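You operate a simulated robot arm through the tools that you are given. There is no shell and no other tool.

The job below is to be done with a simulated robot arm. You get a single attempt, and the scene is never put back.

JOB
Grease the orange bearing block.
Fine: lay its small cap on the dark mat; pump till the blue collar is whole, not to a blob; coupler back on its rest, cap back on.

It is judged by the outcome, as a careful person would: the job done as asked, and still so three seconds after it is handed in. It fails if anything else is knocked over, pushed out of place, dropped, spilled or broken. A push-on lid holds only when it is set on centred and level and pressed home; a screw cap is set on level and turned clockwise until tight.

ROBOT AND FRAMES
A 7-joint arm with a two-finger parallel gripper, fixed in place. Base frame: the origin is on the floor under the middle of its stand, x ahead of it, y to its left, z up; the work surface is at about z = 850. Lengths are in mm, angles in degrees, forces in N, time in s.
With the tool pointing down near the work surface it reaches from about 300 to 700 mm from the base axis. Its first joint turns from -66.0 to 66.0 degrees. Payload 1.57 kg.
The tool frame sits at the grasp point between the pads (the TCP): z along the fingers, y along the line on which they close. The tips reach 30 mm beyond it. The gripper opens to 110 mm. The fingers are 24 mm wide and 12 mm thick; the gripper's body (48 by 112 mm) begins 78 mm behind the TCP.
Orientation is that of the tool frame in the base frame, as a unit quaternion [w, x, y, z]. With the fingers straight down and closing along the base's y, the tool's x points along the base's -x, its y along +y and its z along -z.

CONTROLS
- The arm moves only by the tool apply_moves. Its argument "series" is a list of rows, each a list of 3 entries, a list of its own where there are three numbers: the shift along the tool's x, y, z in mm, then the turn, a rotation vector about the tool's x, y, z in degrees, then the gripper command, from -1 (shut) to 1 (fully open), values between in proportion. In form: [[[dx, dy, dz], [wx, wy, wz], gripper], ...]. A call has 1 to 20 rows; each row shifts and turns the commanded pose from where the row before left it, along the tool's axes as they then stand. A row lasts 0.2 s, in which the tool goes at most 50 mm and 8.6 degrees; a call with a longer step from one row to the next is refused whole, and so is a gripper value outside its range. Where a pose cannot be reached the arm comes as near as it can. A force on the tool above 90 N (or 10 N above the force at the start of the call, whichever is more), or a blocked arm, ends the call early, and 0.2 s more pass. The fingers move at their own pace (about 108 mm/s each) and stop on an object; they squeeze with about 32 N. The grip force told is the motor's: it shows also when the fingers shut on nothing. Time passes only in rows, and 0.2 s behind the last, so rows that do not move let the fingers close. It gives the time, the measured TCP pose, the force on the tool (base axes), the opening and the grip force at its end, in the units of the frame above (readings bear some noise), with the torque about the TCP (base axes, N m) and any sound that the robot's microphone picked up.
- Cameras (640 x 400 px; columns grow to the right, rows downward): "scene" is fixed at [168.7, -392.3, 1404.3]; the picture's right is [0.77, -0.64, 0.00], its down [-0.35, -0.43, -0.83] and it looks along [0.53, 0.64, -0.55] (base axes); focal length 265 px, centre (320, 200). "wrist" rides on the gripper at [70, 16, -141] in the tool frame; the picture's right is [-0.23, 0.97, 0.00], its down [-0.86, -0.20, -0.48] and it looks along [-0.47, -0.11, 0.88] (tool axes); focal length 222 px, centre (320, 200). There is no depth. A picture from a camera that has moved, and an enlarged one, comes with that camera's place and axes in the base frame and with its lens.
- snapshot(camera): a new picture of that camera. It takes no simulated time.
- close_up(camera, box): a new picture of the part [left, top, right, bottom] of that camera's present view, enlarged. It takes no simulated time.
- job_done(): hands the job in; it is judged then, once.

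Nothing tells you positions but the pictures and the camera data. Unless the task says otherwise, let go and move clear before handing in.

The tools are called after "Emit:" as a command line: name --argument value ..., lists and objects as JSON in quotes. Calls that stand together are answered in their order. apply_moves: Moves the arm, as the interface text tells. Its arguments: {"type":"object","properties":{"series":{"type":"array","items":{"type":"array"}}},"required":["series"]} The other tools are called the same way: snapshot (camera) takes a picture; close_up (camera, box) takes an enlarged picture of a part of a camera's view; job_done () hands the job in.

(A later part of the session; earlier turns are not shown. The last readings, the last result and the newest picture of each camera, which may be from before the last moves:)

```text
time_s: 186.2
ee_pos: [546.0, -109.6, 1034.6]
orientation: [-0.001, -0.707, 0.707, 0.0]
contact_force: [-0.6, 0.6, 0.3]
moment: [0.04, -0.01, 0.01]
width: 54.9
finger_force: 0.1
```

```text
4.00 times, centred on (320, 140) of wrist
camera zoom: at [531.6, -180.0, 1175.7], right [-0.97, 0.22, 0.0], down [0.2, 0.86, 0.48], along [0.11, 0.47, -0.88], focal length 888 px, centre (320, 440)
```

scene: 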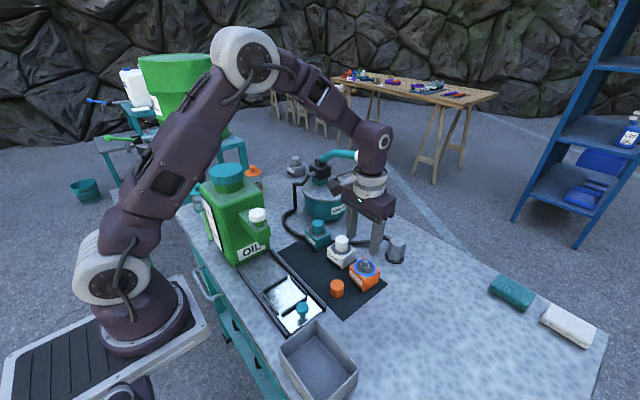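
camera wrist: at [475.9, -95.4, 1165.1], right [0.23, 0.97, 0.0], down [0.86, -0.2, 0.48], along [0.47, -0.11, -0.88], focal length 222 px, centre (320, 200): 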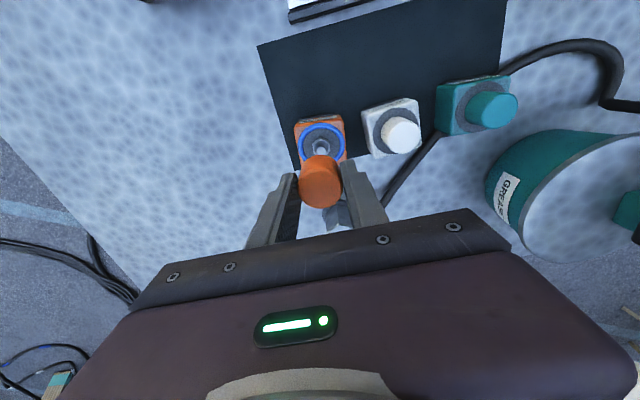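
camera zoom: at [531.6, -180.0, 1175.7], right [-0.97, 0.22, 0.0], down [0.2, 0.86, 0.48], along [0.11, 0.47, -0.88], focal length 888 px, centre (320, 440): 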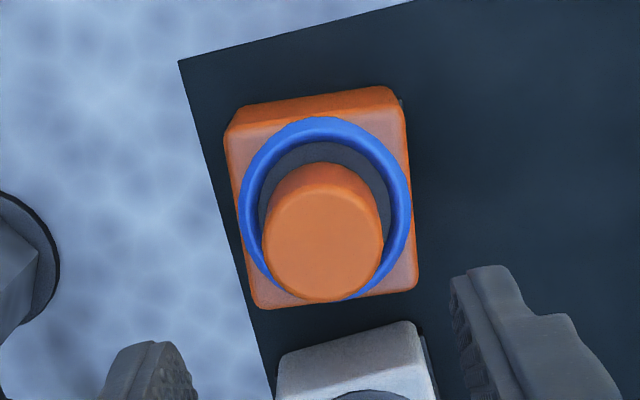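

Measured offset of the cap is about (+0.9, +0.7) mm from the ring centre, with height essentially right. I'll shift the tool by that amount, lower around the cap and nudge it to centre along x, then along y.

Emit:
apply_moves --series '[[[0.67, 0.88, 0], [0, 0, 0], 0.05], [[0, 0, 25], [0, 0, 0], 0.05], [[0, 0, 25], [0, 0, 0], 0.05], [[0, 0, 25], [0, 0, 0], 0.05], [[0, 0, 15], [0, 0, 0], 0.05], [[0, 0, 7], [0, 0, 0], 0.05], [[0, 0, 0], [0, 0, 0], 0.05], [[0, 0, 0], [0, 0, 0], -0.15], [[0, 0, 0], [0, 0, 0], -0.3], [[0, 0, 0], [0, 0, 0], -0.45], [[0, 0, 0], [0, 0, 0], -0.45], [[0, 0, 0], [0, 0, 0], -0.2], [[0, 0, 0], [0, 0, 0], 0.05], [[0, 0, 0], [0, 0, 0], 0.05]]'

Emit:
apply_moves --series '[[[0, 0, 0], [0, 0, 8.2], 0.05], [[0, 0, 0], [0, 0, 8.2], 0.05], [[0, 0, 0], [0, 0, 8.2], 0.05], [[0, 0, 0], [0, 0, 8.2], 0.05], [[0, 0, 0], [0, 0, 8.2], 0.05], [[0, 0, 0], [0, 0, 8.2], 0.05], [[0, 0, 0], [0, 0, 8.2], 0.05], [[0, 0, 0], [0, 0, 8.2], 0.05], [[0, 0, 0], [0, 0, 8.2], 0.05], [[0, 0, 0], [0, 0, 8.2], 0.05], [[0, 0, 0], [0, 0, 8], 0.05], [[0, 0, 0], [0, 0, 0], -0.15], [[0, 0, 0], [0, 0, 0], -0.3], [[0, 0, 0], [0, 0, 0], -0.45], [[0, 0, 0], [0, 0, 0], -1], [[0, 0, 0], [0, 0, 0], -1]]'

Emit:
close_up --camera "scene" --box '[345, 245, 385, 295]'

```text
time_s: 189.2
ee_pos: [546.4, -111.3, 938.3]
orientation: [0.0, -0.706, 0.708, 0.0]
contact_force: [0.5, -0.4, 0.2]
moment: [0.03, 0.02, -0.01]
width: 57.8
finger_force: 0.0
```

```text
time_s: 192.6
ee_pos: [545.3, -109.8, 937.9]
orientation: [0.0, 0.0, 1.0, 0.0]
contact_force: [-0.1, 0.2, -0.3]
moment: [-0.01, 0.01, -0.02]
width: 33.6
finger_force: 32.0
```

```text
8.00 times, centred on (365, 270) of scene
camera zoom: at [168.7, -392.3, 1404.3], right [0.77, -0.64, 0.0], down [-0.35, -0.43, -0.83], along [0.53, 0.64, -0.55], focal length 2120 px, centre (-40, -360)
```

zoom: 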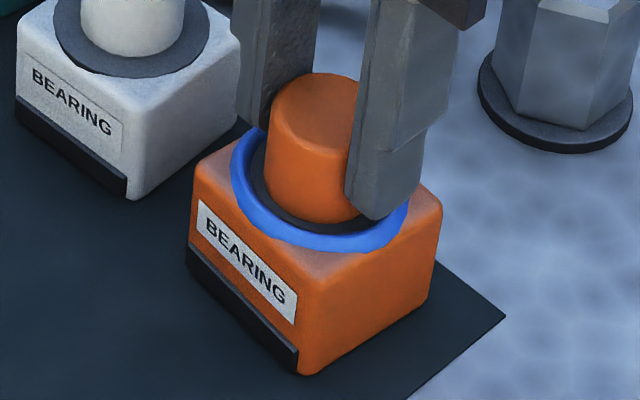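

Now the cap matches its original image position (left 265, top 72, bottom 222). I'll press it down in the grip while it's held centred.

Emit:
apply_moves --series '[[[0, 0, 0.6], [0, 0, 0], -1], [[0, 0, 0], [0, 0, 0], -1]]'

Emit:
apply_moves --series '[[[0, 0, 0.6], [0, 0, 0], -1], [[0, 0, 0], [0, 0, 0], -1]]'

Emit:
apply_moves --series '[[[0, 0, 0.6], [0, 0, 0], -1], [[0, 0, 0], [0, 0, 0], -1]]'

Emit:
close_up --camera "scene" --box '[345, 245, 385, 295]'

```text
time_s: 193.2
ee_pos: [544.9, -111.3, 938.3]
orientation: [0.001, 0.0, 1.0, 0.001]
contact_force: [-2.5, 0.2, 15.3]
moment: [0.03, 0.1, -0.11]
width: 33.4
finger_force: 32.6
```

```text
time_s: 193.8
ee_pos: [547.1, -109.3, 937.1]
orientation: [0.0, 0.001, 1.0, 0.0]
contact_force: [-0.9, 0.1, 19.4]
moment: [0.08, 0.01, -0.15]
width: 33.2
finger_force: 31.5
```

```text
time_s: 194.4
ee_pos: [545.9, -110.2, 938.3]
orientation: [0.001, 0.0, 1.0, 0.0]
contact_force: [4.1, 1.1, 18.4]
moment: [0.05, -0.2, -0.12]
width: 33.2
finger_force: 31.9
```

```text
8.00 times, centred on (365, 270) of scene
camera zoom: at [168.5, -392.2, 1404.4], right [0.77, -0.64, 0.0], down [-0.35, -0.43, -0.83], along [0.53, 0.64, -0.55], focal length 2120 px, centre (-40, -360)
```

zoom: 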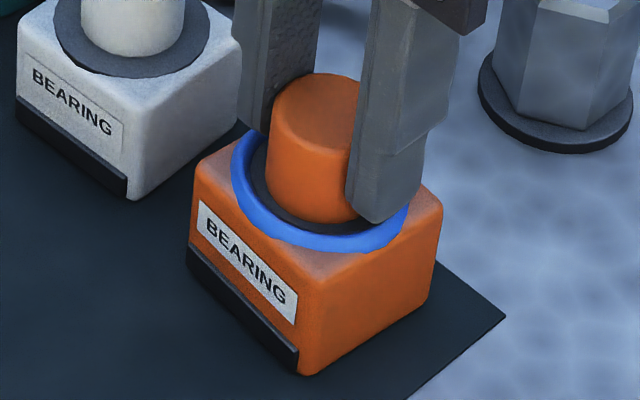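

Now a light pull test: relieve the pressure, then pull up a fraction of a millimetre at a time.

Emit:
apply_moves --series '[[[0, 0, -0.7], [0, 0, 0], -1], [[0, 0, 0], [0, 0, 0], -1]]'

Emit:
apply_moves --series '[[[0, 0, -0.5], [0, 0, 0], -1], [[0, 0, 0], [0, 0, 0], -1]]'

Emit:
apply_moves --series '[[[0, 0, -0.5], [0, 0, 0], -1], [[0, 0, 0], [0, 0, 0], -1]]'

Emit:
close_up --camera "scene" --box '[345, 245, 385, 295]'

```text
time_s: 195.0
ee_pos: [544.1, -111.3, 936.2]
orientation: [-0.001, 0.0, 1.0, 0.0]
contact_force: [2.0, -0.8, 5.4]
moment: [-0.01, -0.22, -0.01]
width: 33.1
finger_force: 31.9
```

```text
time_s: 195.6
ee_pos: [544.7, -109.2, 936.0]
orientation: [-0.001, -0.001, 1.0, 0.0]
contact_force: [-1.2, 1.6, 3.8]
moment: [0.12, -0.04, 0.0]
width: 33.3
finger_force: 31.9
```

```text
time_s: 196.2
ee_pos: [545.4, -111.8, 937.0]
orientation: [0.0, 0.0, 1.0, 0.0]
contact_force: [-0.1, 0.0, 0.2]
moment: [0.03, -0.02, -0.01]
width: 33.4
finger_force: 31.7
```

```text
8.00 times, centred on (365, 270) of scene
camera zoom: at [168.7, -392.3, 1404.3], right [0.77, -0.64, 0.0], down [-0.35, -0.43, -0.83], along [0.53, 0.64, -0.55], focal length 2120 px, centre (-40, -360)
```

zoom: 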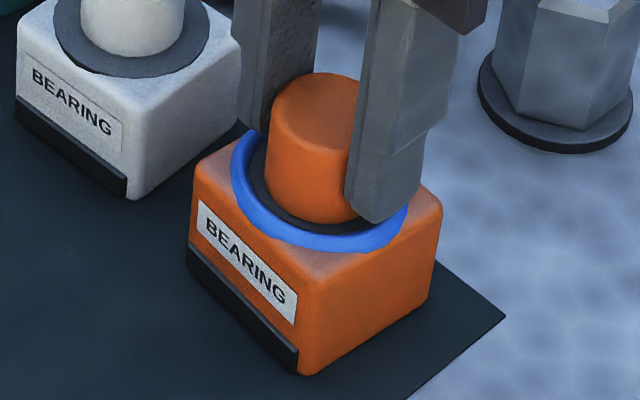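

Emit:
apply_moves --series '[[[0, 0, -0.6], [0, 0, 0], -1], [[0, 0, 0], [0, 0, 0], -1]]'

Emit:
apply_moves --series '[[[0, 0, -0.6], [0, 0, 0], -1], [[0, 0, 0], [0, 0, 0], -1]]'

Emit:
close_up --camera "scene" --box '[345, 245, 385, 295]'

```text
time_s: 196.8
ee_pos: [545.8, -110.4, 937.4]
orientation: [0.001, 0.0, 1.0, 0.0]
contact_force: [0.3, -0.9, 1.0]
moment: [0.01, -0.01, 0.01]
width: 33.0
finger_force: 31.8
```

```text
time_s: 197.4
ee_pos: [546.8, -111.1, 938.9]
orientation: [0.0, 0.001, 1.0, 0.0]
contact_force: [0.4, 0.4, -0.6]
moment: [0.0, 0.02, 0.0]
width: 33.2
finger_force: 31.9
```

```text
8.00 times, centred on (365, 270) of scene
camera zoom: at [168.7, -392.3, 1404.3], right [0.77, -0.64, 0.0], down [-0.35, -0.43, -0.83], along [0.53, 0.64, -0.55], focal length 2120 px, centre (-40, -360)
```

zoom: 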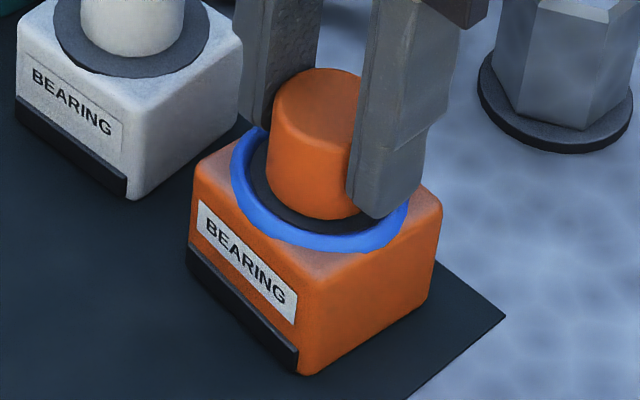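

The cap still lifts freely, so 19 N doesn't latch it even when centred. I'll set it back down centred, then press from above with the closed fingertips more firmly, and this time unload very gradually so it isn't dragged.

Emit:
apply_moves --series '[[[0, 0, 0.7], [0, 0, 0], -1], [[0, 0, 0.7], [0, 0, 0], -1], [[0, 0, 0], [0, 0, 0], -1], [[0, 0, 0], [0, 0, 0], -0.35], [[0, 0, 0], [0, 0, 0], -0.25], [[0, 0, 0], [0, 0, 0], -0.1], [[0, 0, 0], [0, 0, 0], 0]]'

Emit:
close_up --camera "scene" --box '[345, 245, 385, 295]'

Emit:
apply_moves --series '[[[0, 0, -10], [0, 0, 0], 0], [[0, 0, -20], [0, 0, 0], 0], [[0, 0, -20], [0, 0, 0], 0], [[0, 0, -12], [0, 0, 0], 0], [[0, 0, 0], [0, 0, 0], -0.5], [[0, 0, 0], [0, 0, 0], -1], [[0, 0, 0], [0, 0, 0], -1], [[0, 0, 0], [0, 0, 0], -1]]'

Emit:
close_up --camera "wrist" --box '[270, 90, 370, 190]'

```text
time_s: 199.0
ee_pos: [546.5, -110.4, 937.1]
orientation: [0.0, 0.0, 1.0, 0.0]
contact_force: [-0.7, -0.6, 0.0]
moment: [-0.01, 0.03, -0.01]
width: 54.8
finger_force: 0.0
```

```text
8.00 times, centred on (365, 270) of scene
camera zoom: at [168.7, -392.3, 1404.3], right [0.77, -0.64, 0.0], down [-0.35, -0.43, -0.83], along [0.53, 0.64, -0.55], focal length 2120 px, centre (-40, -360)
```

zoom: 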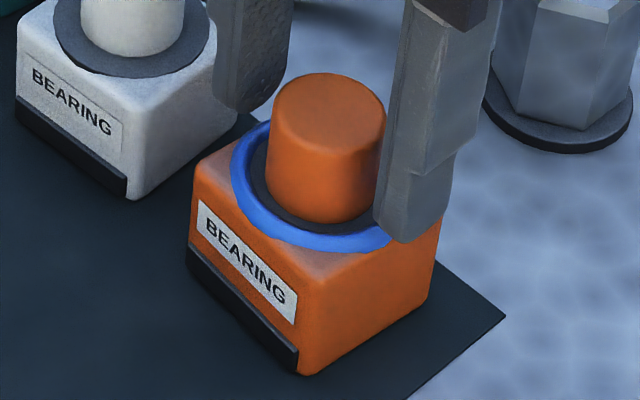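

```text
time_s: 200.8
ee_pos: [545.3, -110.5, 1000.5]
orientation: [0.0, 0.0, 1.0, 0.0]
contact_force: [0.2, 0.8, 0.7]
moment: [0.0, -0.03, 0.02]
width: 0.3
finger_force: 21.2
```

```text
4.00 times, centred on (320, 140) of wrist
camera zoom: at [476.5, -95.0, 1140.3], right [0.23, 0.97, 0.0], down [0.86, -0.2, 0.48], along [0.47, -0.11, -0.88], focal length 888 px, centre (320, 440)
```

zoom: 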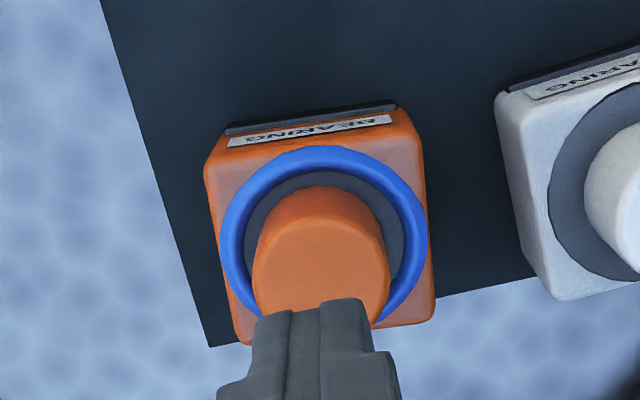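

Emit:
close_up --camera "wrist" --box '[290, 120, 350, 170]'

```text
8.00 times, centred on (320, 145) of wrist
camera zoom: at [476.5, -95.0, 1140.3], right [0.23, 0.97, 0.0], down [0.86, -0.2, 0.48], along [0.47, -0.11, -0.88], focal length 1777 px, centre (320, 640)
```

zoom: 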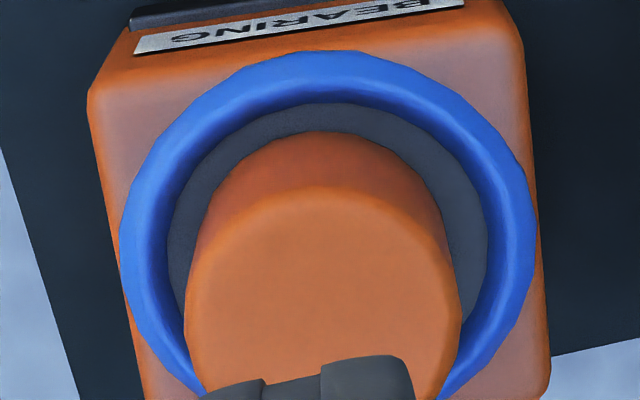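

The cap is now about 0.75 mm toward -y of the ring centre. I'll take the same measurement at -90° for x before correcting both.

Emit:
apply_moves --series '[[[0, 0, 0], [0, 0, -8.2], -1], [[0, 0, 0], [0, 0, -8.2], -1], [[0, 0, 0], [0, 0, -8.2], -1], [[0, 0, 0], [0, 0, -8.2], -1], [[0, 0, 0], [0, 0, -8.2], -1], [[0, 0, 0], [0, 0, -8.2], -1], [[0, 0, 0], [0, 0, -8.2], -1], [[0, 0, 0], [0, 0, -8.2], -1], [[0, 0, 0], [0, 0, -8.2], -1], [[0, 0, 0], [0, 0, -8.2], -1], [[0, 0, 0], [0, 0, -8], -1], [[0, 0, 0], [0, 0, 0], -1]]'

Emit:
close_up --camera "wrist" --box '[290, 120, 350, 170]'

```text
time_s: 203.4
ee_pos: [544.8, -109.9, 999.2]
orientation: [0.0, 0.708, -0.706, 0.001]
contact_force: [0.6, -0.3, -0.2]
moment: [-0.01, -0.02, -0.05]
width: 0.0
finger_force: 20.9
```

```text
8.00 times, centred on (320, 145) of wrist
camera zoom: at [529.9, -180.3, 1140.3], right [-0.97, 0.23, 0.0], down [0.2, 0.86, 0.48], along [0.11, 0.47, -0.88], focal length 1777 px, centre (320, 640)
```

zoom: 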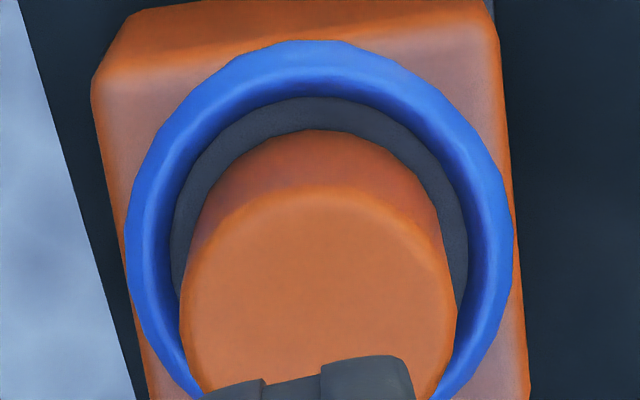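

x is centred now. Only y needs +0.75 mm. I'll shift the tool, turn back, and centre the cap along y.

Emit:
apply_moves --series '[[[-0.75, 0, 0], [0, 0, 0], -1], [[0, 0, 0], [0, 0, 8.2], -0.5], [[0, 0, 0], [0, 0, 8.2], 0.05], [[0, 0, 0], [0, 0, 8.2], 0.05], [[0, 0, 0], [0, 0, 8.2], 0.05], [[0, 0, 0], [0, 0, 8.2], 0.05], [[0, 0, 0], [0, 0, 8.2], 0.05], [[0, 0, 0], [0, 0, 8.2], 0.05], [[0, 0, 0], [0, 0, 8.2], 0.05], [[0, 0, 0], [0, 0, 8.2], 0.05], [[0, 0, 0], [0, 0, 8.2], 0.05], [[0, 0, 0], [0, 0, 8], 0.05], [[0, 0, 20], [0, 0, 0], 0.05], [[0, 0, 20], [0, 0, 0], 0.05], [[0, 0, 15], [0, 0, 0], 0.05], [[0, 0, 7], [0, 0, 0], 0.05], [[0, 0, 0], [0, 0, 0], 0.05]]'

Emit:
apply_moves --series '[[[0, 0, 0], [0, 0, 0], -0.15], [[0, 0, 0], [0, 0, 0], -0.3], [[0, 0, 0], [0, 0, 0], -0.45], [[0, 0, 0], [0, 0, 0], -1], [[0, 0, 0.5], [0, 0, 0], -1], [[0, 0, 0], [0, 0, 0], -1]]'

Emit:
close_up --camera "scene" --box '[345, 245, 385, 295]'

```text
time_s: 207.0
ee_pos: [544.1, -109.1, 939.2]
orientation: [0.0, 0.0, 1.0, 0.0]
contact_force: [-0.1, 0.2, -0.1]
moment: [-0.04, 0.02, 0.0]
width: 57.7
finger_force: 0.0
```

```text
time_s: 208.4
ee_pos: [545.8, -109.5, 939.1]
orientation: [0.002, 0.0, 1.0, 0.0]
contact_force: [-5.3, 0.1, 20.7]
moment: [0.03, 0.29, -0.1]
width: 33.2
finger_force: 31.7
```

```text
8.00 times, centred on (365, 270) of scene
camera zoom: at [168.2, -392.2, 1404.4], right [0.77, -0.64, 0.0], down [-0.35, -0.43, -0.83], along [0.53, 0.64, -0.55], focal length 2120 px, centre (-40, -360)
```

zoom: 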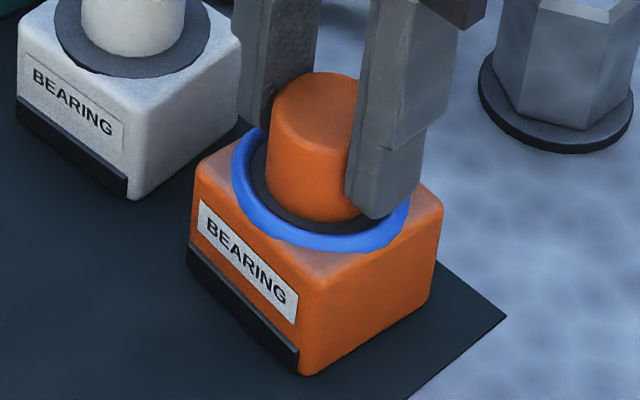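

Held centred under 20 N. Now I'll release, rise, shut the fingers, and press from above in small steps, loading and unloading gently.

Emit:
apply_moves --series '[[[0, 0, -0.5], [0, 0, 0], -1], [[0, 0, 0], [0, 0, 0], -0.37], [[0, 0, 0], [0, 0, 0], -0.3], [[0, 0, 0], [0, 0, 0], -0.2], [[0, 0, 0], [0, 0, 0], 0], [[0, 0, -10], [0, 0, 0], 0], [[0, 0, -20], [0, 0, 0], 0], [[0, 0, -20], [0, 0, 0], 0], [[0, 0, 0], [0, 0, 0], -0.5], [[0, 0, 0], [0, 0, 0], -1], [[0, 0, 0], [0, 0, 0], -1], [[0, 0, 0], [0, 0, 0], -1]]'

Emit:
close_up --camera "wrist" --box '[290, 120, 350, 170]'

Emit:
close_up --camera "scene" --box '[345, 245, 385, 295]'

```text
time_s: 211.0
ee_pos: [544.5, -107.9, 986.7]
orientation: [0.001, 0.0, 1.0, 0.0]
contact_force: [-0.7, -1.2, 0.5]
moment: [0.01, 0.0, 0.03]
width: 0.0
finger_force: 21.2
```

```text
8.00 times, centred on (320, 145) of wrist
camera zoom: at [476.0, -92.8, 1128.1], right [0.23, 0.97, 0.0], down [0.86, -0.2, 0.48], along [0.47, -0.11, -0.88], focal length 1777 px, centre (320, 640)
```

zoom: 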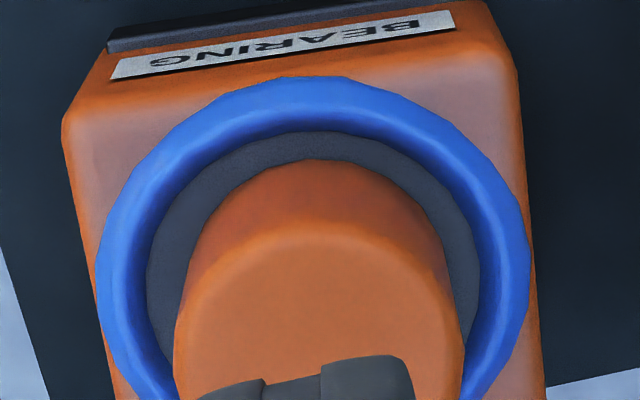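

```text
8.00 times, centred on (365, 270) of scene
camera zoom: at [168.7, -392.3, 1404.3], right [0.77, -0.64, 0.0], down [-0.35, -0.43, -0.83], along [0.53, 0.64, -0.55], focal length 2120 px, centre (-40, -360)
```

zoom: 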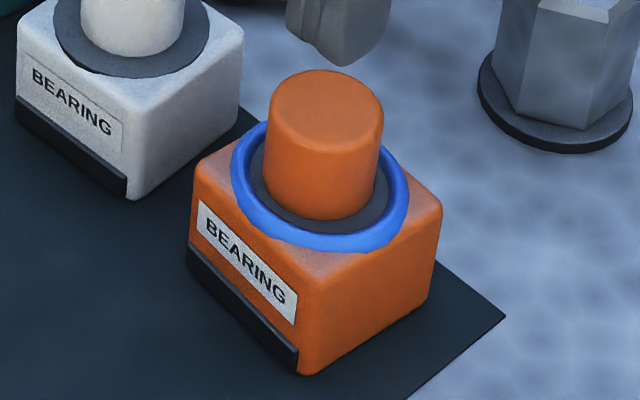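

The tool moved more than commanded, so the cap is now about +0.77 mm in y. I'll servo on the ring image directly: nudge -0.9 mm and re-check before gripping.

Emit:
apply_moves --series '[[[0, -0.9, 0], [0, 0, 0], -1], [[0, 0, 0], [0, 0, 0], -1], [[0, 0, 0], [0, 0, 0], -1]]'

Emit:
close_up --camera "wrist" --box '[290, 120, 350, 170]'

```text
time_s: 211.8
ee_pos: [545.4, -109.4, 988.9]
orientation: [0.0, 0.0, 1.0, 0.0]
contact_force: [-0.2, 0.8, 0.2]
moment: [-0.03, -0.05, 0.0]
width: 0.2
finger_force: 21.2
```

```text
8.00 times, centred on (320, 145) of wrist
camera zoom: at [476.4, -93.9, 1128.2], right [0.23, 0.97, 0.0], down [0.86, -0.2, 0.48], along [0.47, -0.11, -0.88], focal length 1777 px, centre (320, 640)
```

zoom: 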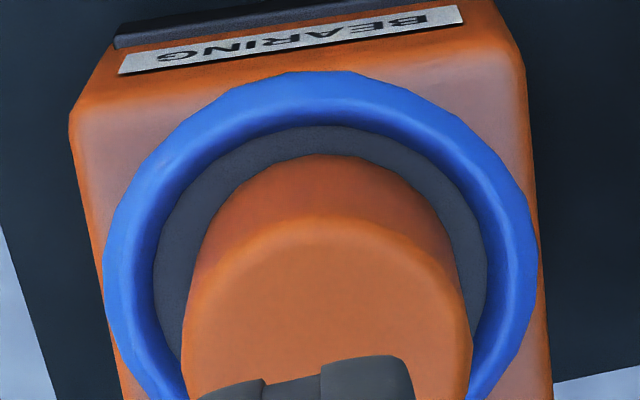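

The ring is now centred on the tool axis. I'll go down, centre the cap along y by closing, then release and check again.

Emit:
apply_moves --series '[[[0, 0, 0], [0, 0, 0], -0.4], [[0, 0, 0], [0, 0, 0], 0.05], [[0, 0, 0], [0, 0, 0], 0.05], [[0, 0, 15], [0, 0, 0], 0.05], [[0, 0, 15], [0, 0, 0], 0.05], [[0, 0, 12], [0, 0, 0], 0.05], [[0, 0, 6.5], [0, 0, 0], 0.05], [[0, 0, 0], [0, 0, 0], 0.05], [[0, 0, 0], [0, 0, 0], -0.15], [[0, 0, 0], [0, 0, 0], -0.3], [[0, 0, 0], [0, 0, 0], -0.42], [[0, 0, 0], [0, 0, 0], -0.5], [[0, 0, 0], [0, 0, 0], -0.5]]'

Emit:
apply_moves --series '[[[0, 0, 0], [0, 0, 0], -0.3], [[0, 0, 0], [0, 0, 0], -0.2], [[0, 0, 0], [0, 0, 0], 0], [[0, 0, -12], [0, 0, 0], 0], [[0, 0, -20], [0, 0, 0], 0], [[0, 0, -17], [0, 0, 0], 0], [[0, 0, 0], [0, 0, 0], -0.5], [[0, 0, 0], [0, 0, 0], -1], [[0, 0, 0], [0, 0, 0], -1], [[0, 0, 0], [0, 0, 0], -1]]'

Emit:
close_up --camera "wrist" --box '[290, 120, 350, 170]'

Emit:
close_up --camera "scene" --box '[345, 245, 385, 295]'

```text
time_s: 214.6
ee_pos: [546.3, -111.3, 938.6]
orientation: [0.0, 0.0, 1.0, 0.0]
contact_force: [-0.8, 0.6, 0.4]
moment: [0.0, 0.03, 0.02]
width: 33.3
finger_force: 32.2
```

```text
time_s: 216.8
ee_pos: [546.1, -111.8, 988.9]
orientation: [0.0, 0.0, 1.0, 0.0]
contact_force: [-0.5, -0.4, 0.0]
moment: [-0.02, -0.02, -0.02]
width: 0.2
finger_force: 21.1
```

```text
8.00 times, centred on (320, 145) of wrist
camera zoom: at [476.9, -95.7, 1129.4], right [0.23, 0.97, 0.0], down [0.86, -0.2, 0.48], along [0.47, -0.11, -0.88], focal length 1777 px, centre (320, 640)
```

zoom: 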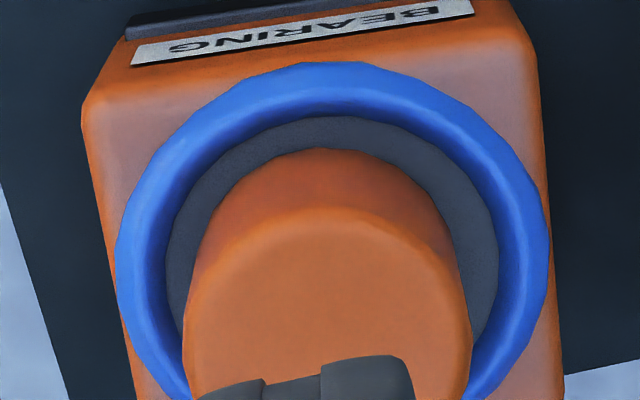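

```text
8.00 times, centred on (365, 270) of scene
camera zoom: at [168.7, -392.3, 1404.3], right [0.77, -0.64, 0.0], down [-0.35, -0.43, -0.83], along [0.53, 0.64, -0.55], focal length 2120 px, centre (-40, -360)
```

zoom: 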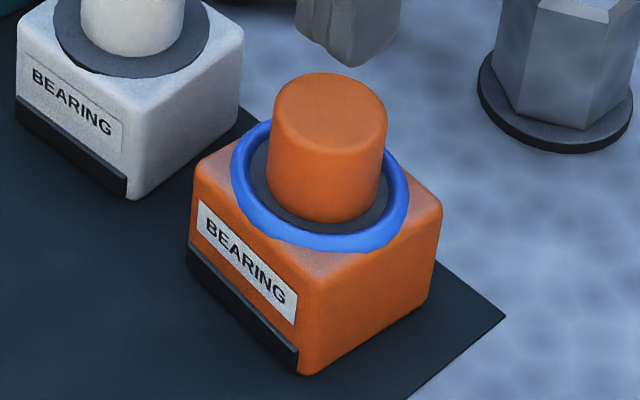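

The cap now matches its original image position to within a pixel (left 267, right 387, top 72, bottom 222). I'll press from above with the closed fingertips.

Emit:
apply_moves --series '[[[0, 0, 10], [0, 0, 0], -1], [[0, 0, 10], [0, 0, 0], -1], [[0, 0, 5], [0, 0, 0], -1], [[0, 0, 2], [0, 0, 0], -1], [[0, 0, 0], [0, 0, 0], -1]]'

Emit:
apply_moves --series '[[[0, 0, 0.7], [0, 0, 0], -1], [[0, 0, 0], [0, 0, 0], -1]]'

Emit:
apply_moves --series '[[[0, 0, 0.7], [0, 0, 0], -1], [[0, 0, 0], [0, 0, 0], -1]]'

Emit:
apply_moves --series '[[[0, 0, 0.7], [0, 0, 0], -1], [[0, 0, 0], [0, 0, 0], -1]]'

```text
time_s: 218.0
ee_pos: [546.9, -110.7, 961.1]
orientation: [0.0, 0.0, 1.0, -0.001]
contact_force: [0.0, 0.7, -0.1]
moment: [0.02, 0.05, -0.01]
width: 0.0
finger_force: 21.3
```

```text
time_s: 218.6
ee_pos: [546.5, -109.7, 960.7]
orientation: [0.0, 0.0, 1.0, 0.0]
contact_force: [0.5, -0.1, 0.0]
moment: [-0.04, 0.02, 0.03]
width: 0.0
finger_force: 20.8
```

```text
time_s: 219.2
ee_pos: [545.8, -111.0, 960.3]
orientation: [0.0, -0.001, 1.0, 0.0]
contact_force: [0.2, 0.9, 2.4]
moment: [0.0, 0.02, 0.0]
width: 0.2
finger_force: 21.3
```

```text
time_s: 219.8
ee_pos: [545.2, -110.5, 960.5]
orientation: [0.001, 0.0, 1.0, 0.0]
contact_force: [-1.0, 1.6, 11.1]
moment: [0.03, 0.04, -0.02]
width: 0.1
finger_force: 21.7
```

Emit:
apply_moves --series '[[[0, 0, 0.6], [0, 0, 0], -1], [[0, 0, 0], [0, 0, 0], -1]]'

Emit:
apply_moves --series '[[[0, 0, 0.6], [0, 0, 0], -1], [[0, 0, 0], [0, 0, 0], -1]]'

Emit:
close_up --camera "scene" --box '[345, 245, 385, 295]'

Emit:
apply_moves --series '[[[0, 0, 0.6], [0, 0, 0], -1], [[0, 0, 0], [0, 0, 0], -1]]'

Emit:
close_up --camera "scene" --box '[345, 245, 385, 295]'

```text
time_s: 220.4
ee_pos: [545.9, -110.4, 958.8]
orientation: [0.001, 0.001, 1.0, 0.0]
contact_force: [-1.0, 1.9, 21.1]
moment: [0.04, 0.03, 0.04]
width: 0.0
finger_force: 21.3
```

```text
time_s: 221.0
ee_pos: [546.0, -110.7, 960.3]
orientation: [0.001, -0.001, 1.0, -0.001]
contact_force: [-5.5, 3.1, 41.3]
moment: [0.09, 0.24, 0.01]
width: 0.0
finger_force: 21.3
```

```text
8.00 times, centred on (365, 270) of scene
camera zoom: at [167.8, -392.0, 1404.5], right [0.77, -0.64, 0.0], down [-0.35, -0.43, -0.83], along [0.53, 0.64, -0.55], focal length 2120 px, centre (-40, -360)
```

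zoom: 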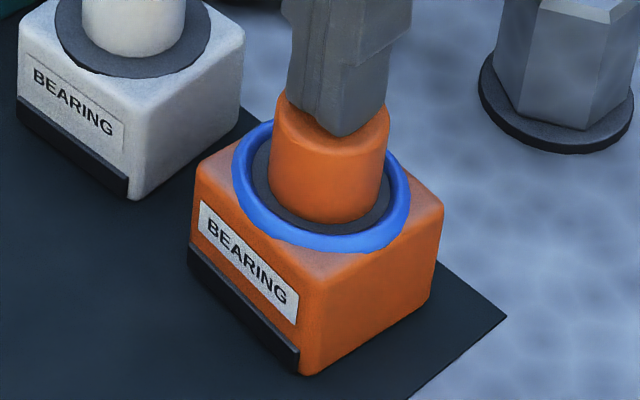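

```text
time_s: 221.6
ee_pos: [546.5, -110.9, 958.9]
orientation: [0.002, 0.0, 1.0, 0.0]
contact_force: [-5.2, 2.2, 53.6]
moment: [0.04, 0.27, -0.02]
width: 0.2
finger_force: 21.9
```

```text
8.00 times, centred on (365, 270) of scene
camera zoom: at [167.6, -392.0, 1404.5], right [0.77, -0.64, 0.0], down [-0.35, -0.43, -0.83], along [0.53, 0.64, -0.55], focal length 2120 px, centre (-40, -360)
```

zoom: 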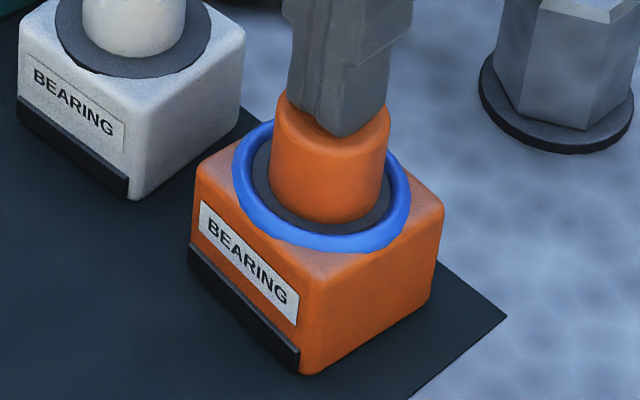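

At 54 N and still centred. I'll first null the small side force, then unload in tiny steps.

Emit:
apply_moves --series '[[[0.4, -0.2, 0], [0, 0, 0], -1], [[0, 0, 0], [0, 0, 0], -1]]'

Emit:
apply_moves --series '[[[0, 0, -0.5], [0, 0, 0], -1], [[0, 0, -0.4], [0, 0, 0], -1], [[0, 0, 0], [0, 0, 0], -1]]'

Emit:
apply_moves --series '[[[0, 0, -0.4], [0, 0, 0], -1], [[0, 0, -0.4], [0, 0, 0], -1], [[0, 0, 0], [0, 0, 0], -1]]'

Emit:
apply_moves --series '[[[0, 0, -0.4], [0, 0, 0], -1], [[0, 0, -0.4], [0, 0, 0], -1], [[0, 0, -0.5], [0, 0, 0], -1], [[0, 0, 0], [0, 0, 0], -1]]'

Emit:
close_up --camera "scene" --box '[345, 245, 385, 295]'

```text
time_s: 222.2
ee_pos: [545.6, -110.6, 959.7]
orientation: [0.002, 0.0, 1.0, -0.001]
contact_force: [0.4, 2.5, 51.5]
moment: [0.08, 0.06, 0.01]
width: 0.0
finger_force: 21.5
```

```text
time_s: 223.0
ee_pos: [545.0, -110.3, 959.6]
orientation: [0.001, 0.0, 1.0, 0.0]
contact_force: [5.0, 2.0, 41.7]
moment: [0.05, -0.11, -0.01]
width: 0.1
finger_force: 21.0
```

```text
time_s: 223.8
ee_pos: [546.2, -111.0, 959.9]
orientation: [0.0, 0.0, 1.0, 0.0]
contact_force: [7.0, 2.5, 34.1]
moment: [0.1, -0.23, 0.0]
width: 0.0
finger_force: 20.8
```

```text
time_s: 224.8
ee_pos: [545.2, -110.5, 959.1]
orientation: [-0.002, 0.0, 1.0, 0.0]
contact_force: [2.7, 1.3, 7.6]
moment: [0.01, -0.11, -0.04]
width: 0.0
finger_force: 21.6
```

```text
8.00 times, centred on (365, 270) of scene
camera zoom: at [168.6, -392.2, 1404.3], right [0.77, -0.64, 0.0], down [-0.35, -0.43, -0.83], along [0.53, 0.64, -0.55], focal length 2120 px, centre (-40, -360)
```

zoom: 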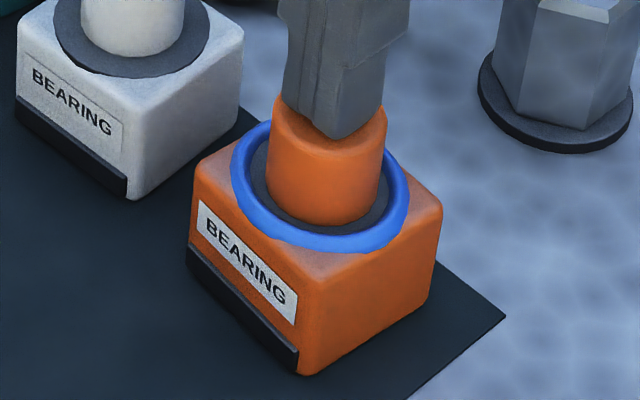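

The cap is still in place. I'll lift off fully and check.

Emit:
apply_moves --series '[[[-0.3, 0, -0.5], [0, 0, 0], -1], [[0, 0, -0.5], [0, 0, 0], -1], [[0, 0, -1], [0, 0, 0], -1], [[0, 0, -5], [0, 0, 0], -1], [[0, 0, -20], [0, 0, 0], -1], [[0, 0, 0], [0, 0, 0], -1]]'

Emit:
close_up --camera "scene" --box '[345, 245, 385, 295]'

Emit:
close_up --camera "wrist" --box '[290, 120, 350, 170]'

```text
time_s: 226.2
ee_pos: [544.6, -108.6, 988.1]
orientation: [0.0, 0.0, 1.0, 0.0]
contact_force: [0.2, 0.0, 0.2]
moment: [0.03, -0.02, -0.02]
width: 0.0
finger_force: 21.7
```

```text
8.00 times, centred on (365, 270) of scene
camera zoom: at [168.7, -392.3, 1404.3], right [0.77, -0.64, 0.0], down [-0.35, -0.43, -0.83], along [0.53, 0.64, -0.55], focal length 2120 px, centre (-40, -360)
```

zoom: 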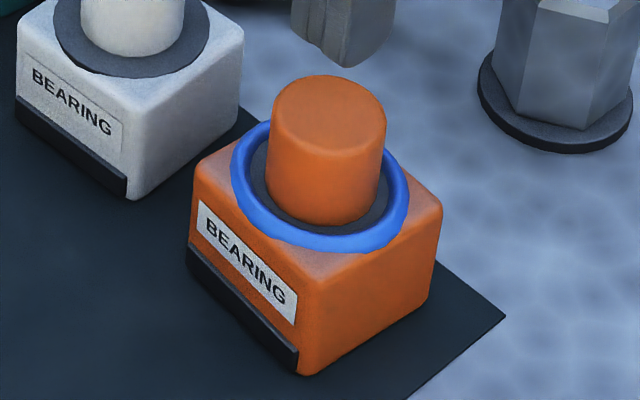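

```text
8.00 times, centred on (320, 145) of wrist
camera zoom: at [476.5, -94.3, 1128.3], right [0.23, 0.97, 0.0], down [0.86, -0.2, 0.48], along [0.47, -0.11, -0.88], focal length 1777 px, centre (320, 640)
```

zoom: 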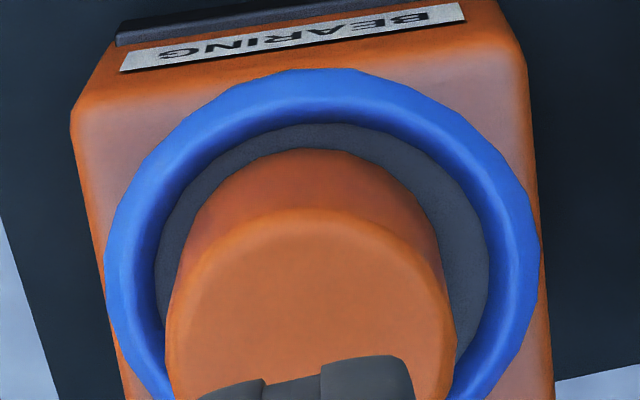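

The cap got dragged about 1 mm again, so pressing alone does not latch it. Looking back, at the very start the cap sprang back to its seat when I pulled it straight, and only came free after a counter-clockwise turn. That fits a thread, which needs good centring to engage. I'll recentre it precisely along x first.

Emit:
apply_moves --series '[[[0, 0, 0], [0, 0, -8.2], -1], [[0, 0, 0], [0, 0, -8.2], -0.5], [[0, 0, 0], [0, 0, -8.2], 0.05], [[0, 0, 0], [0, 0, -8.2], 0.05], [[0, 0, 0], [0, 0, -8.2], 0.05], [[0, 0, 0], [0, 0, -8.2], 0.05], [[0, 0, 0], [0, 0, -8.2], 0.05], [[0, 0, 0], [0, 0, -8.2], 0.05], [[0, 0, 0], [0, 0, -8.2], 0.05], [[0, 0, 0], [0, 0, -8.2], 0.05], [[0, 0, 0], [0, 0, -8], 0.05], [[0, 0, 0], [0, 0, 0], 0.05], [[0, 0, 0], [0, 0, 0], 0.05]]'

Emit:
close_up --camera "wrist" --box '[290, 120, 350, 170]'

```text
time_s: 229.0
ee_pos: [544.9, -111.5, 988.4]
orientation: [0.0, 0.708, -0.706, 0.0]
contact_force: [0.1, 0.2, 0.0]
moment: [0.01, -0.03, 0.02]
width: 57.9
finger_force: 0.0
```

```text
8.00 times, centred on (320, 145) of wrist
camera zoom: at [529.6, -181.6, 1128.4], right [-0.97, 0.23, 0.0], down [0.2, 0.86, 0.48], along [0.11, 0.47, -0.88], focal length 1777 px, centre (320, 640)
```

zoom: 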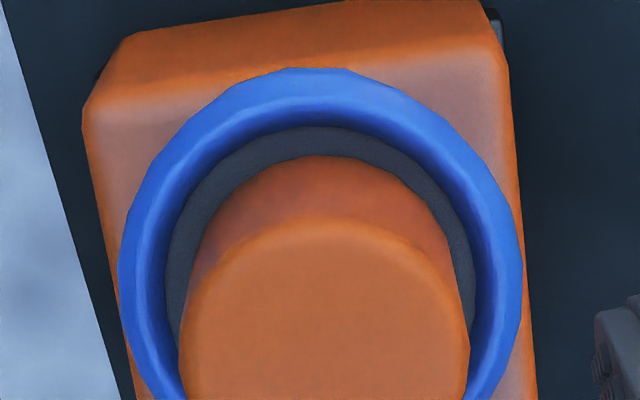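

x alignment of the tool with the ring is good. I'll go down and close to centre x, then check with the scene camera.

Emit:
apply_moves --series '[[[0, 0, 15], [0, 0, 0], 0.05], [[0, 0, 15], [0, 0, 0], 0.05], [[0, 0, 12], [0, 0, 0], 0.05], [[0, 0, 7], [0, 0, 0], 0.05], [[0, 0, 0], [0, 0, 0], 0.05], [[0, 0, 0], [0, 0, 0], -0.15], [[0, 0, 0], [0, 0, 0], -0.3], [[0, 0, 0], [0, 0, 0], -0.42], [[0, 0, 0], [0, 0, 0], -0.5], [[0, 0, 0], [0, 0, 0], -0.5], [[0, 0, 0], [0, 0, 0], -0.3], [[0, 0, 0], [0, 0, 0], -0.1], [[0, 0, 0], [0, 0, 0], 0.05]]'

Emit:
apply_moves --series '[[[0, 0, 0], [0, 0, 8.2], 0.05], [[0, 0, 0], [0, 0, 8.2], 0.05], [[0, 0, 0], [0, 0, 8.2], 0.05], [[0, 0, 0], [0, 0, 8.2], 0.05], [[0, 0, 0], [0, 0, 8.2], 0.05], [[0, 0, 0], [0, 0, 8.2], 0.05], [[0, 0, 0], [0, 0, 8.2], 0.05], [[0, 0, 0], [0, 0, 8.2], 0.05], [[0, 0, 0], [0, 0, 8.2], 0.05], [[0, 0, 0], [0, 0, 8.2], 0.05], [[0, 0, 0], [0, 0, 8], 0.05], [[0, 0, 0], [0, 0, 0], 0.05]]'

Emit:
close_up --camera "wrist" --box '[270, 110, 370, 190]'

Emit:
close_up --camera "scene" --box '[345, 245, 385, 295]'

```text
time_s: 231.8
ee_pos: [544.2, -110.4, 938.2]
orientation: [0.001, 0.707, -0.707, 0.0]
contact_force: [-0.6, 0.3, 0.4]
moment: [-0.01, 0.02, -0.04]
width: 57.5
finger_force: 0.0
```

```text
time_s: 234.4
ee_pos: [546.9, -111.8, 938.0]
orientation: [0.0, 0.001, 1.0, 0.0]
contact_force: [0.5, 0.1, 0.4]
moment: [0.0, 0.01, -0.02]
width: 57.9
finger_force: 0.1
```

```text
5.00 times, centred on (320, 150) of wrist
camera zoom: at [476.7, -94.9, 1079.3], right [0.23, 0.97, 0.0], down [0.85, -0.2, 0.48], along [0.47, -0.11, -0.88], focal length 1111 px, centre (320, 450)
```

zoom: 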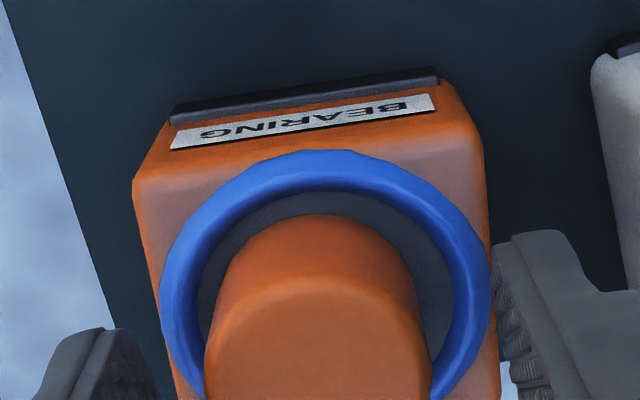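

```text
8.00 times, centred on (365, 270) of scene
camera zoom: at [168.7, -392.3, 1404.3], right [0.77, -0.64, 0.0], down [-0.35, -0.43, -0.83], along [0.53, 0.64, -0.55], focal length 2120 px, centre (-40, -360)
```

zoom: 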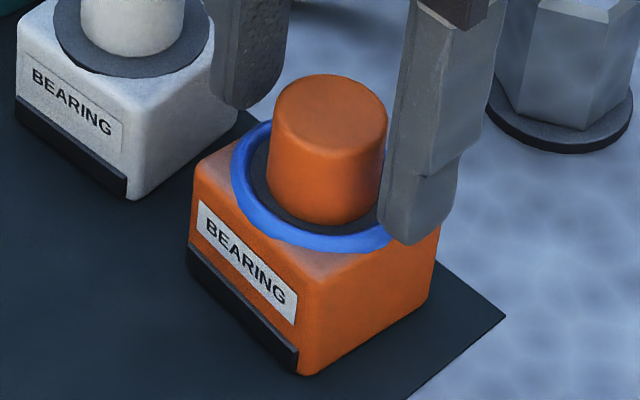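

Now close along y to centre it, reopen, return to -90°, close again, and then turn clockwise in one long sweep with light downward pressure.

Emit:
apply_moves --series '[[[0, 0, 0], [0, 0, 0], -0.15], [[0, 0, 0], [0, 0, 0], -0.3], [[0, 0, 0], [0, 0, 0], -0.42], [[0, 0, 0], [0, 0, 0], -0.5], [[0, 0, 0], [0, 0, 0], -0.5], [[0, 0, 0], [0, 0, 0], -0.3], [[0, 0, 0], [0, 0, 0], -0.1], [[0, 0, 0], [0, 0, 0], 0.05], [[0, 0, 0], [0, 0, 0], 0.05]]'

Emit:
close_up --camera "wrist" --box '[270, 110, 370, 190]'

Emit:
close_up --camera "scene" --box '[345, 245, 385, 295]'

```text
time_s: 236.4
ee_pos: [546.1, -111.3, 938.0]
orientation: [0.0, 0.0, 1.0, 0.0]
contact_force: [0.6, 0.3, -0.1]
moment: [0.02, 0.02, -0.03]
width: 58.0
finger_force: 0.1
```

```text
5.00 times, centred on (320, 150) of wrist
camera zoom: at [476.7, -95.1, 1079.3], right [0.23, 0.97, 0.0], down [0.86, -0.2, 0.48], along [0.47, -0.11, -0.88], focal length 1111 px, centre (320, 450)
```

zoom: 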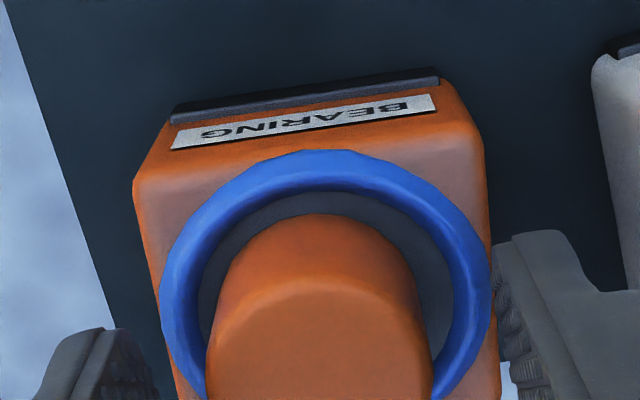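

```text
8.00 times, centred on (365, 270) of scene
camera zoom: at [168.7, -392.3, 1404.3], right [0.77, -0.64, 0.0], down [-0.35, -0.43, -0.83], along [0.53, 0.64, -0.55], focal length 2120 px, centre (-40, -360)
```

zoom: 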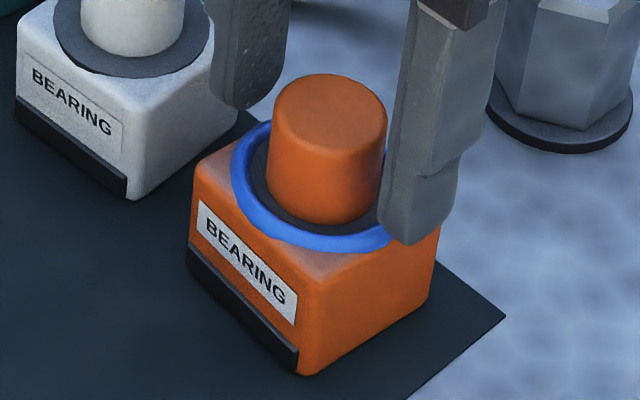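

By both cameras the cap is within about 0.5 mm of its original spot. I'll now go to -90°, grip, and make the clockwise sweep.

Emit:
apply_moves --series '[[[0, 0.3, 0], [0, 0, -8.2], 0.05], [[0, 0, 0], [0, 0, -8.2], 0.05], [[0, 0, 0], [0, 0, -8.2], 0.05], [[0, 0, 0], [0, 0, -8.2], 0.05], [[0, 0, 0], [0, 0, -8.2], 0.05], [[0, 0, 0], [0, 0, -8.2], 0.05], [[0, 0, 0], [0, 0, -8.2], 0.05], [[0, 0, 0], [0, 0, -8.2], 0.05], [[0, 0, 0], [0, 0, -8.2], 0.05], [[0, 0, 0], [0, 0, -8.2], 0.05], [[0, 0, 0], [0, 0, -8], 0.05], [[0, 0, 0], [0, 0, 0], -0.15], [[0, 0, 0], [0, 0, 0], -0.3], [[0, 0, 0], [0, 0, 0], -0.42], [[0, 0, 0], [0, 0, 0], -1], [[0, 0, 0], [0, 0, 0], -1]]'

Emit:
apply_moves --series '[[[0, 0, 0.4], [0, 0, 0], -1], [[0, 0, 0], [0, 0, 0], -1]]'

Emit:
apply_moves --series '[[[0, 0, 0], [0, 0, 8], -1], [[0, 0, 0], [0, 0, 8], -1], [[0, 0, 0], [0, 0, 8], -1]]'

Emit:
apply_moves --series '[[[0, 0, 0], [0, 0, 8], -1], [[0, 0, 0], [0, 0, 8], -1], [[0, 0, 0], [0, 0, 8], -1]]'

Emit:
apply_moves --series '[[[0, 0, 0], [0, 0, 8], -1], [[0, 0, 0], [0, 0, 8], -1], [[0, 0, 0], [0, 0, 8], -1]]'

Emit:
close_up --camera "scene" --box '[345, 245, 385, 295]'

```text
time_s: 239.8
ee_pos: [545.7, -110.6, 939.3]
orientation: [0.001, -0.707, 0.707, 0.001]
contact_force: [-0.2, -0.2, 0.4]
moment: [0.0, 0.01, -0.01]
width: 35.0
finger_force: 32.5
```

```text
time_s: 240.4
ee_pos: [546.6, -110.3, 939.1]
orientation: [0.0, -0.707, 0.707, 0.0]
contact_force: [0.6, -0.6, 4.5]
moment: [0.0, 0.02, 0.0]
width: 34.9
finger_force: 31.6
```

```text
time_s: 241.2
ee_pos: [546.1, -110.2, 937.7]
orientation: [0.0, -0.544, 0.839, 0.0]
contact_force: [-0.1, -0.1, 3.6]
moment: [-0.02, 0.01, 0.0]
width: 34.5
finger_force: 31.5
```

```text
time_s: 242.0
ee_pos: [545.9, -111.0, 937.7]
orientation: [0.0, -0.358, 0.934, 0.001]
contact_force: [1.3, 0.6, 3.3]
moment: [0.02, 0.02, 0.06]
width: 34.6
finger_force: 32.3
```

```text
time_s: 242.8
ee_pos: [545.9, -109.4, 936.6]
orientation: [0.002, -0.156, 0.988, 0.001]
contact_force: [-0.3, -1.2, 1.9]
moment: [-0.04, -0.04, -0.01]
width: 34.4
finger_force: 31.9
```

```text
8.00 times, centred on (365, 270) of scene
camera zoom: at [168.7, -392.3, 1404.3], right [0.77, -0.64, 0.0], down [-0.35, -0.43, -0.83], along [0.53, 0.64, -0.55], focal length 2120 px, centre (-40, -360)
```

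zoom: 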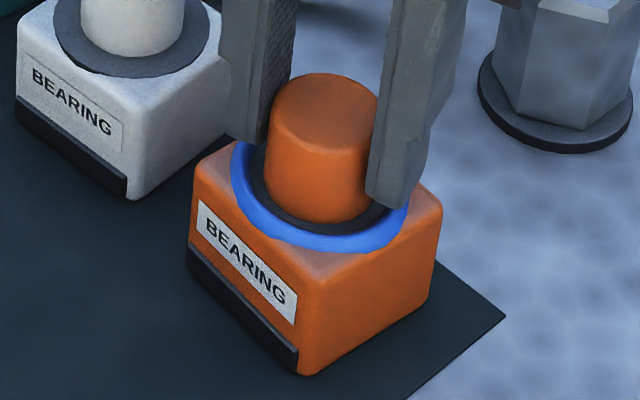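

Emit:
apply_moves --series '[[[0, 0, 0.3], [0, 0, 8], -1], [[0, 0, 0], [0, 0, 8], -1], [[0, 0, 0], [0, 0, 8], -1], [[0, 0, 0], [0, 0, 8], -1]]'

Emit:
apply_moves --series '[[[0, 0, 0.3], [0, 0, 8], -1], [[0, 0, 0], [0, 0, 8], -1], [[0, 0, 0], [0, 0, 8], -1], [[0, 0, 0], [0, 0, 8], -1]]'

Emit:
apply_moves --series '[[[0, 0, 0.3], [0, 0, 8], -1], [[0, 0, 0], [0, 0, 8], -1], [[0, 0, 0], [0, 0, 8], -1], [[0, 0, 0], [0, 0, 8], -1]]'

Emit:
close_up --camera "scene" --box '[345, 245, 385, 295]'

```text
time_s: 243.8
ee_pos: [545.3, -110.5, 936.8]
orientation: [0.0, 0.123, 0.992, 0.0]
contact_force: [-1.2, -3.1, 7.5]
moment: [-0.05, 0.01, 0.07]
width: 34.7
finger_force: 32.2
```

```text
time_s: 244.8
ee_pos: [545.3, -109.1, 937.2]
orientation: [0.0, 0.391, 0.92, 0.001]
contact_force: [-0.3, -0.4, 0.2]
moment: [0.02, -0.06, -0.03]
width: 34.4
finger_force: 32.2
```

```text
time_s: 245.8
ee_pos: [545.1, -110.3, 937.9]
orientation: [0.0, 0.63, 0.777, -0.001]
contact_force: [-0.1, 0.1, -0.1]
moment: [0.0, -0.01, 0.02]
width: 34.3
finger_force: 31.8
```

```text
8.00 times, centred on (365, 270) of scene
camera zoom: at [168.7, -392.3, 1404.3], right [0.77, -0.64, 0.0], down [-0.35, -0.43, -0.83], along [0.53, 0.64, -0.55], focal length 2120 px, centre (-40, -360)
```

zoom: 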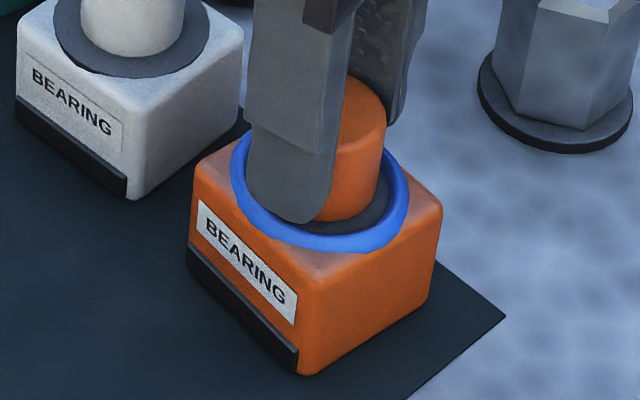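

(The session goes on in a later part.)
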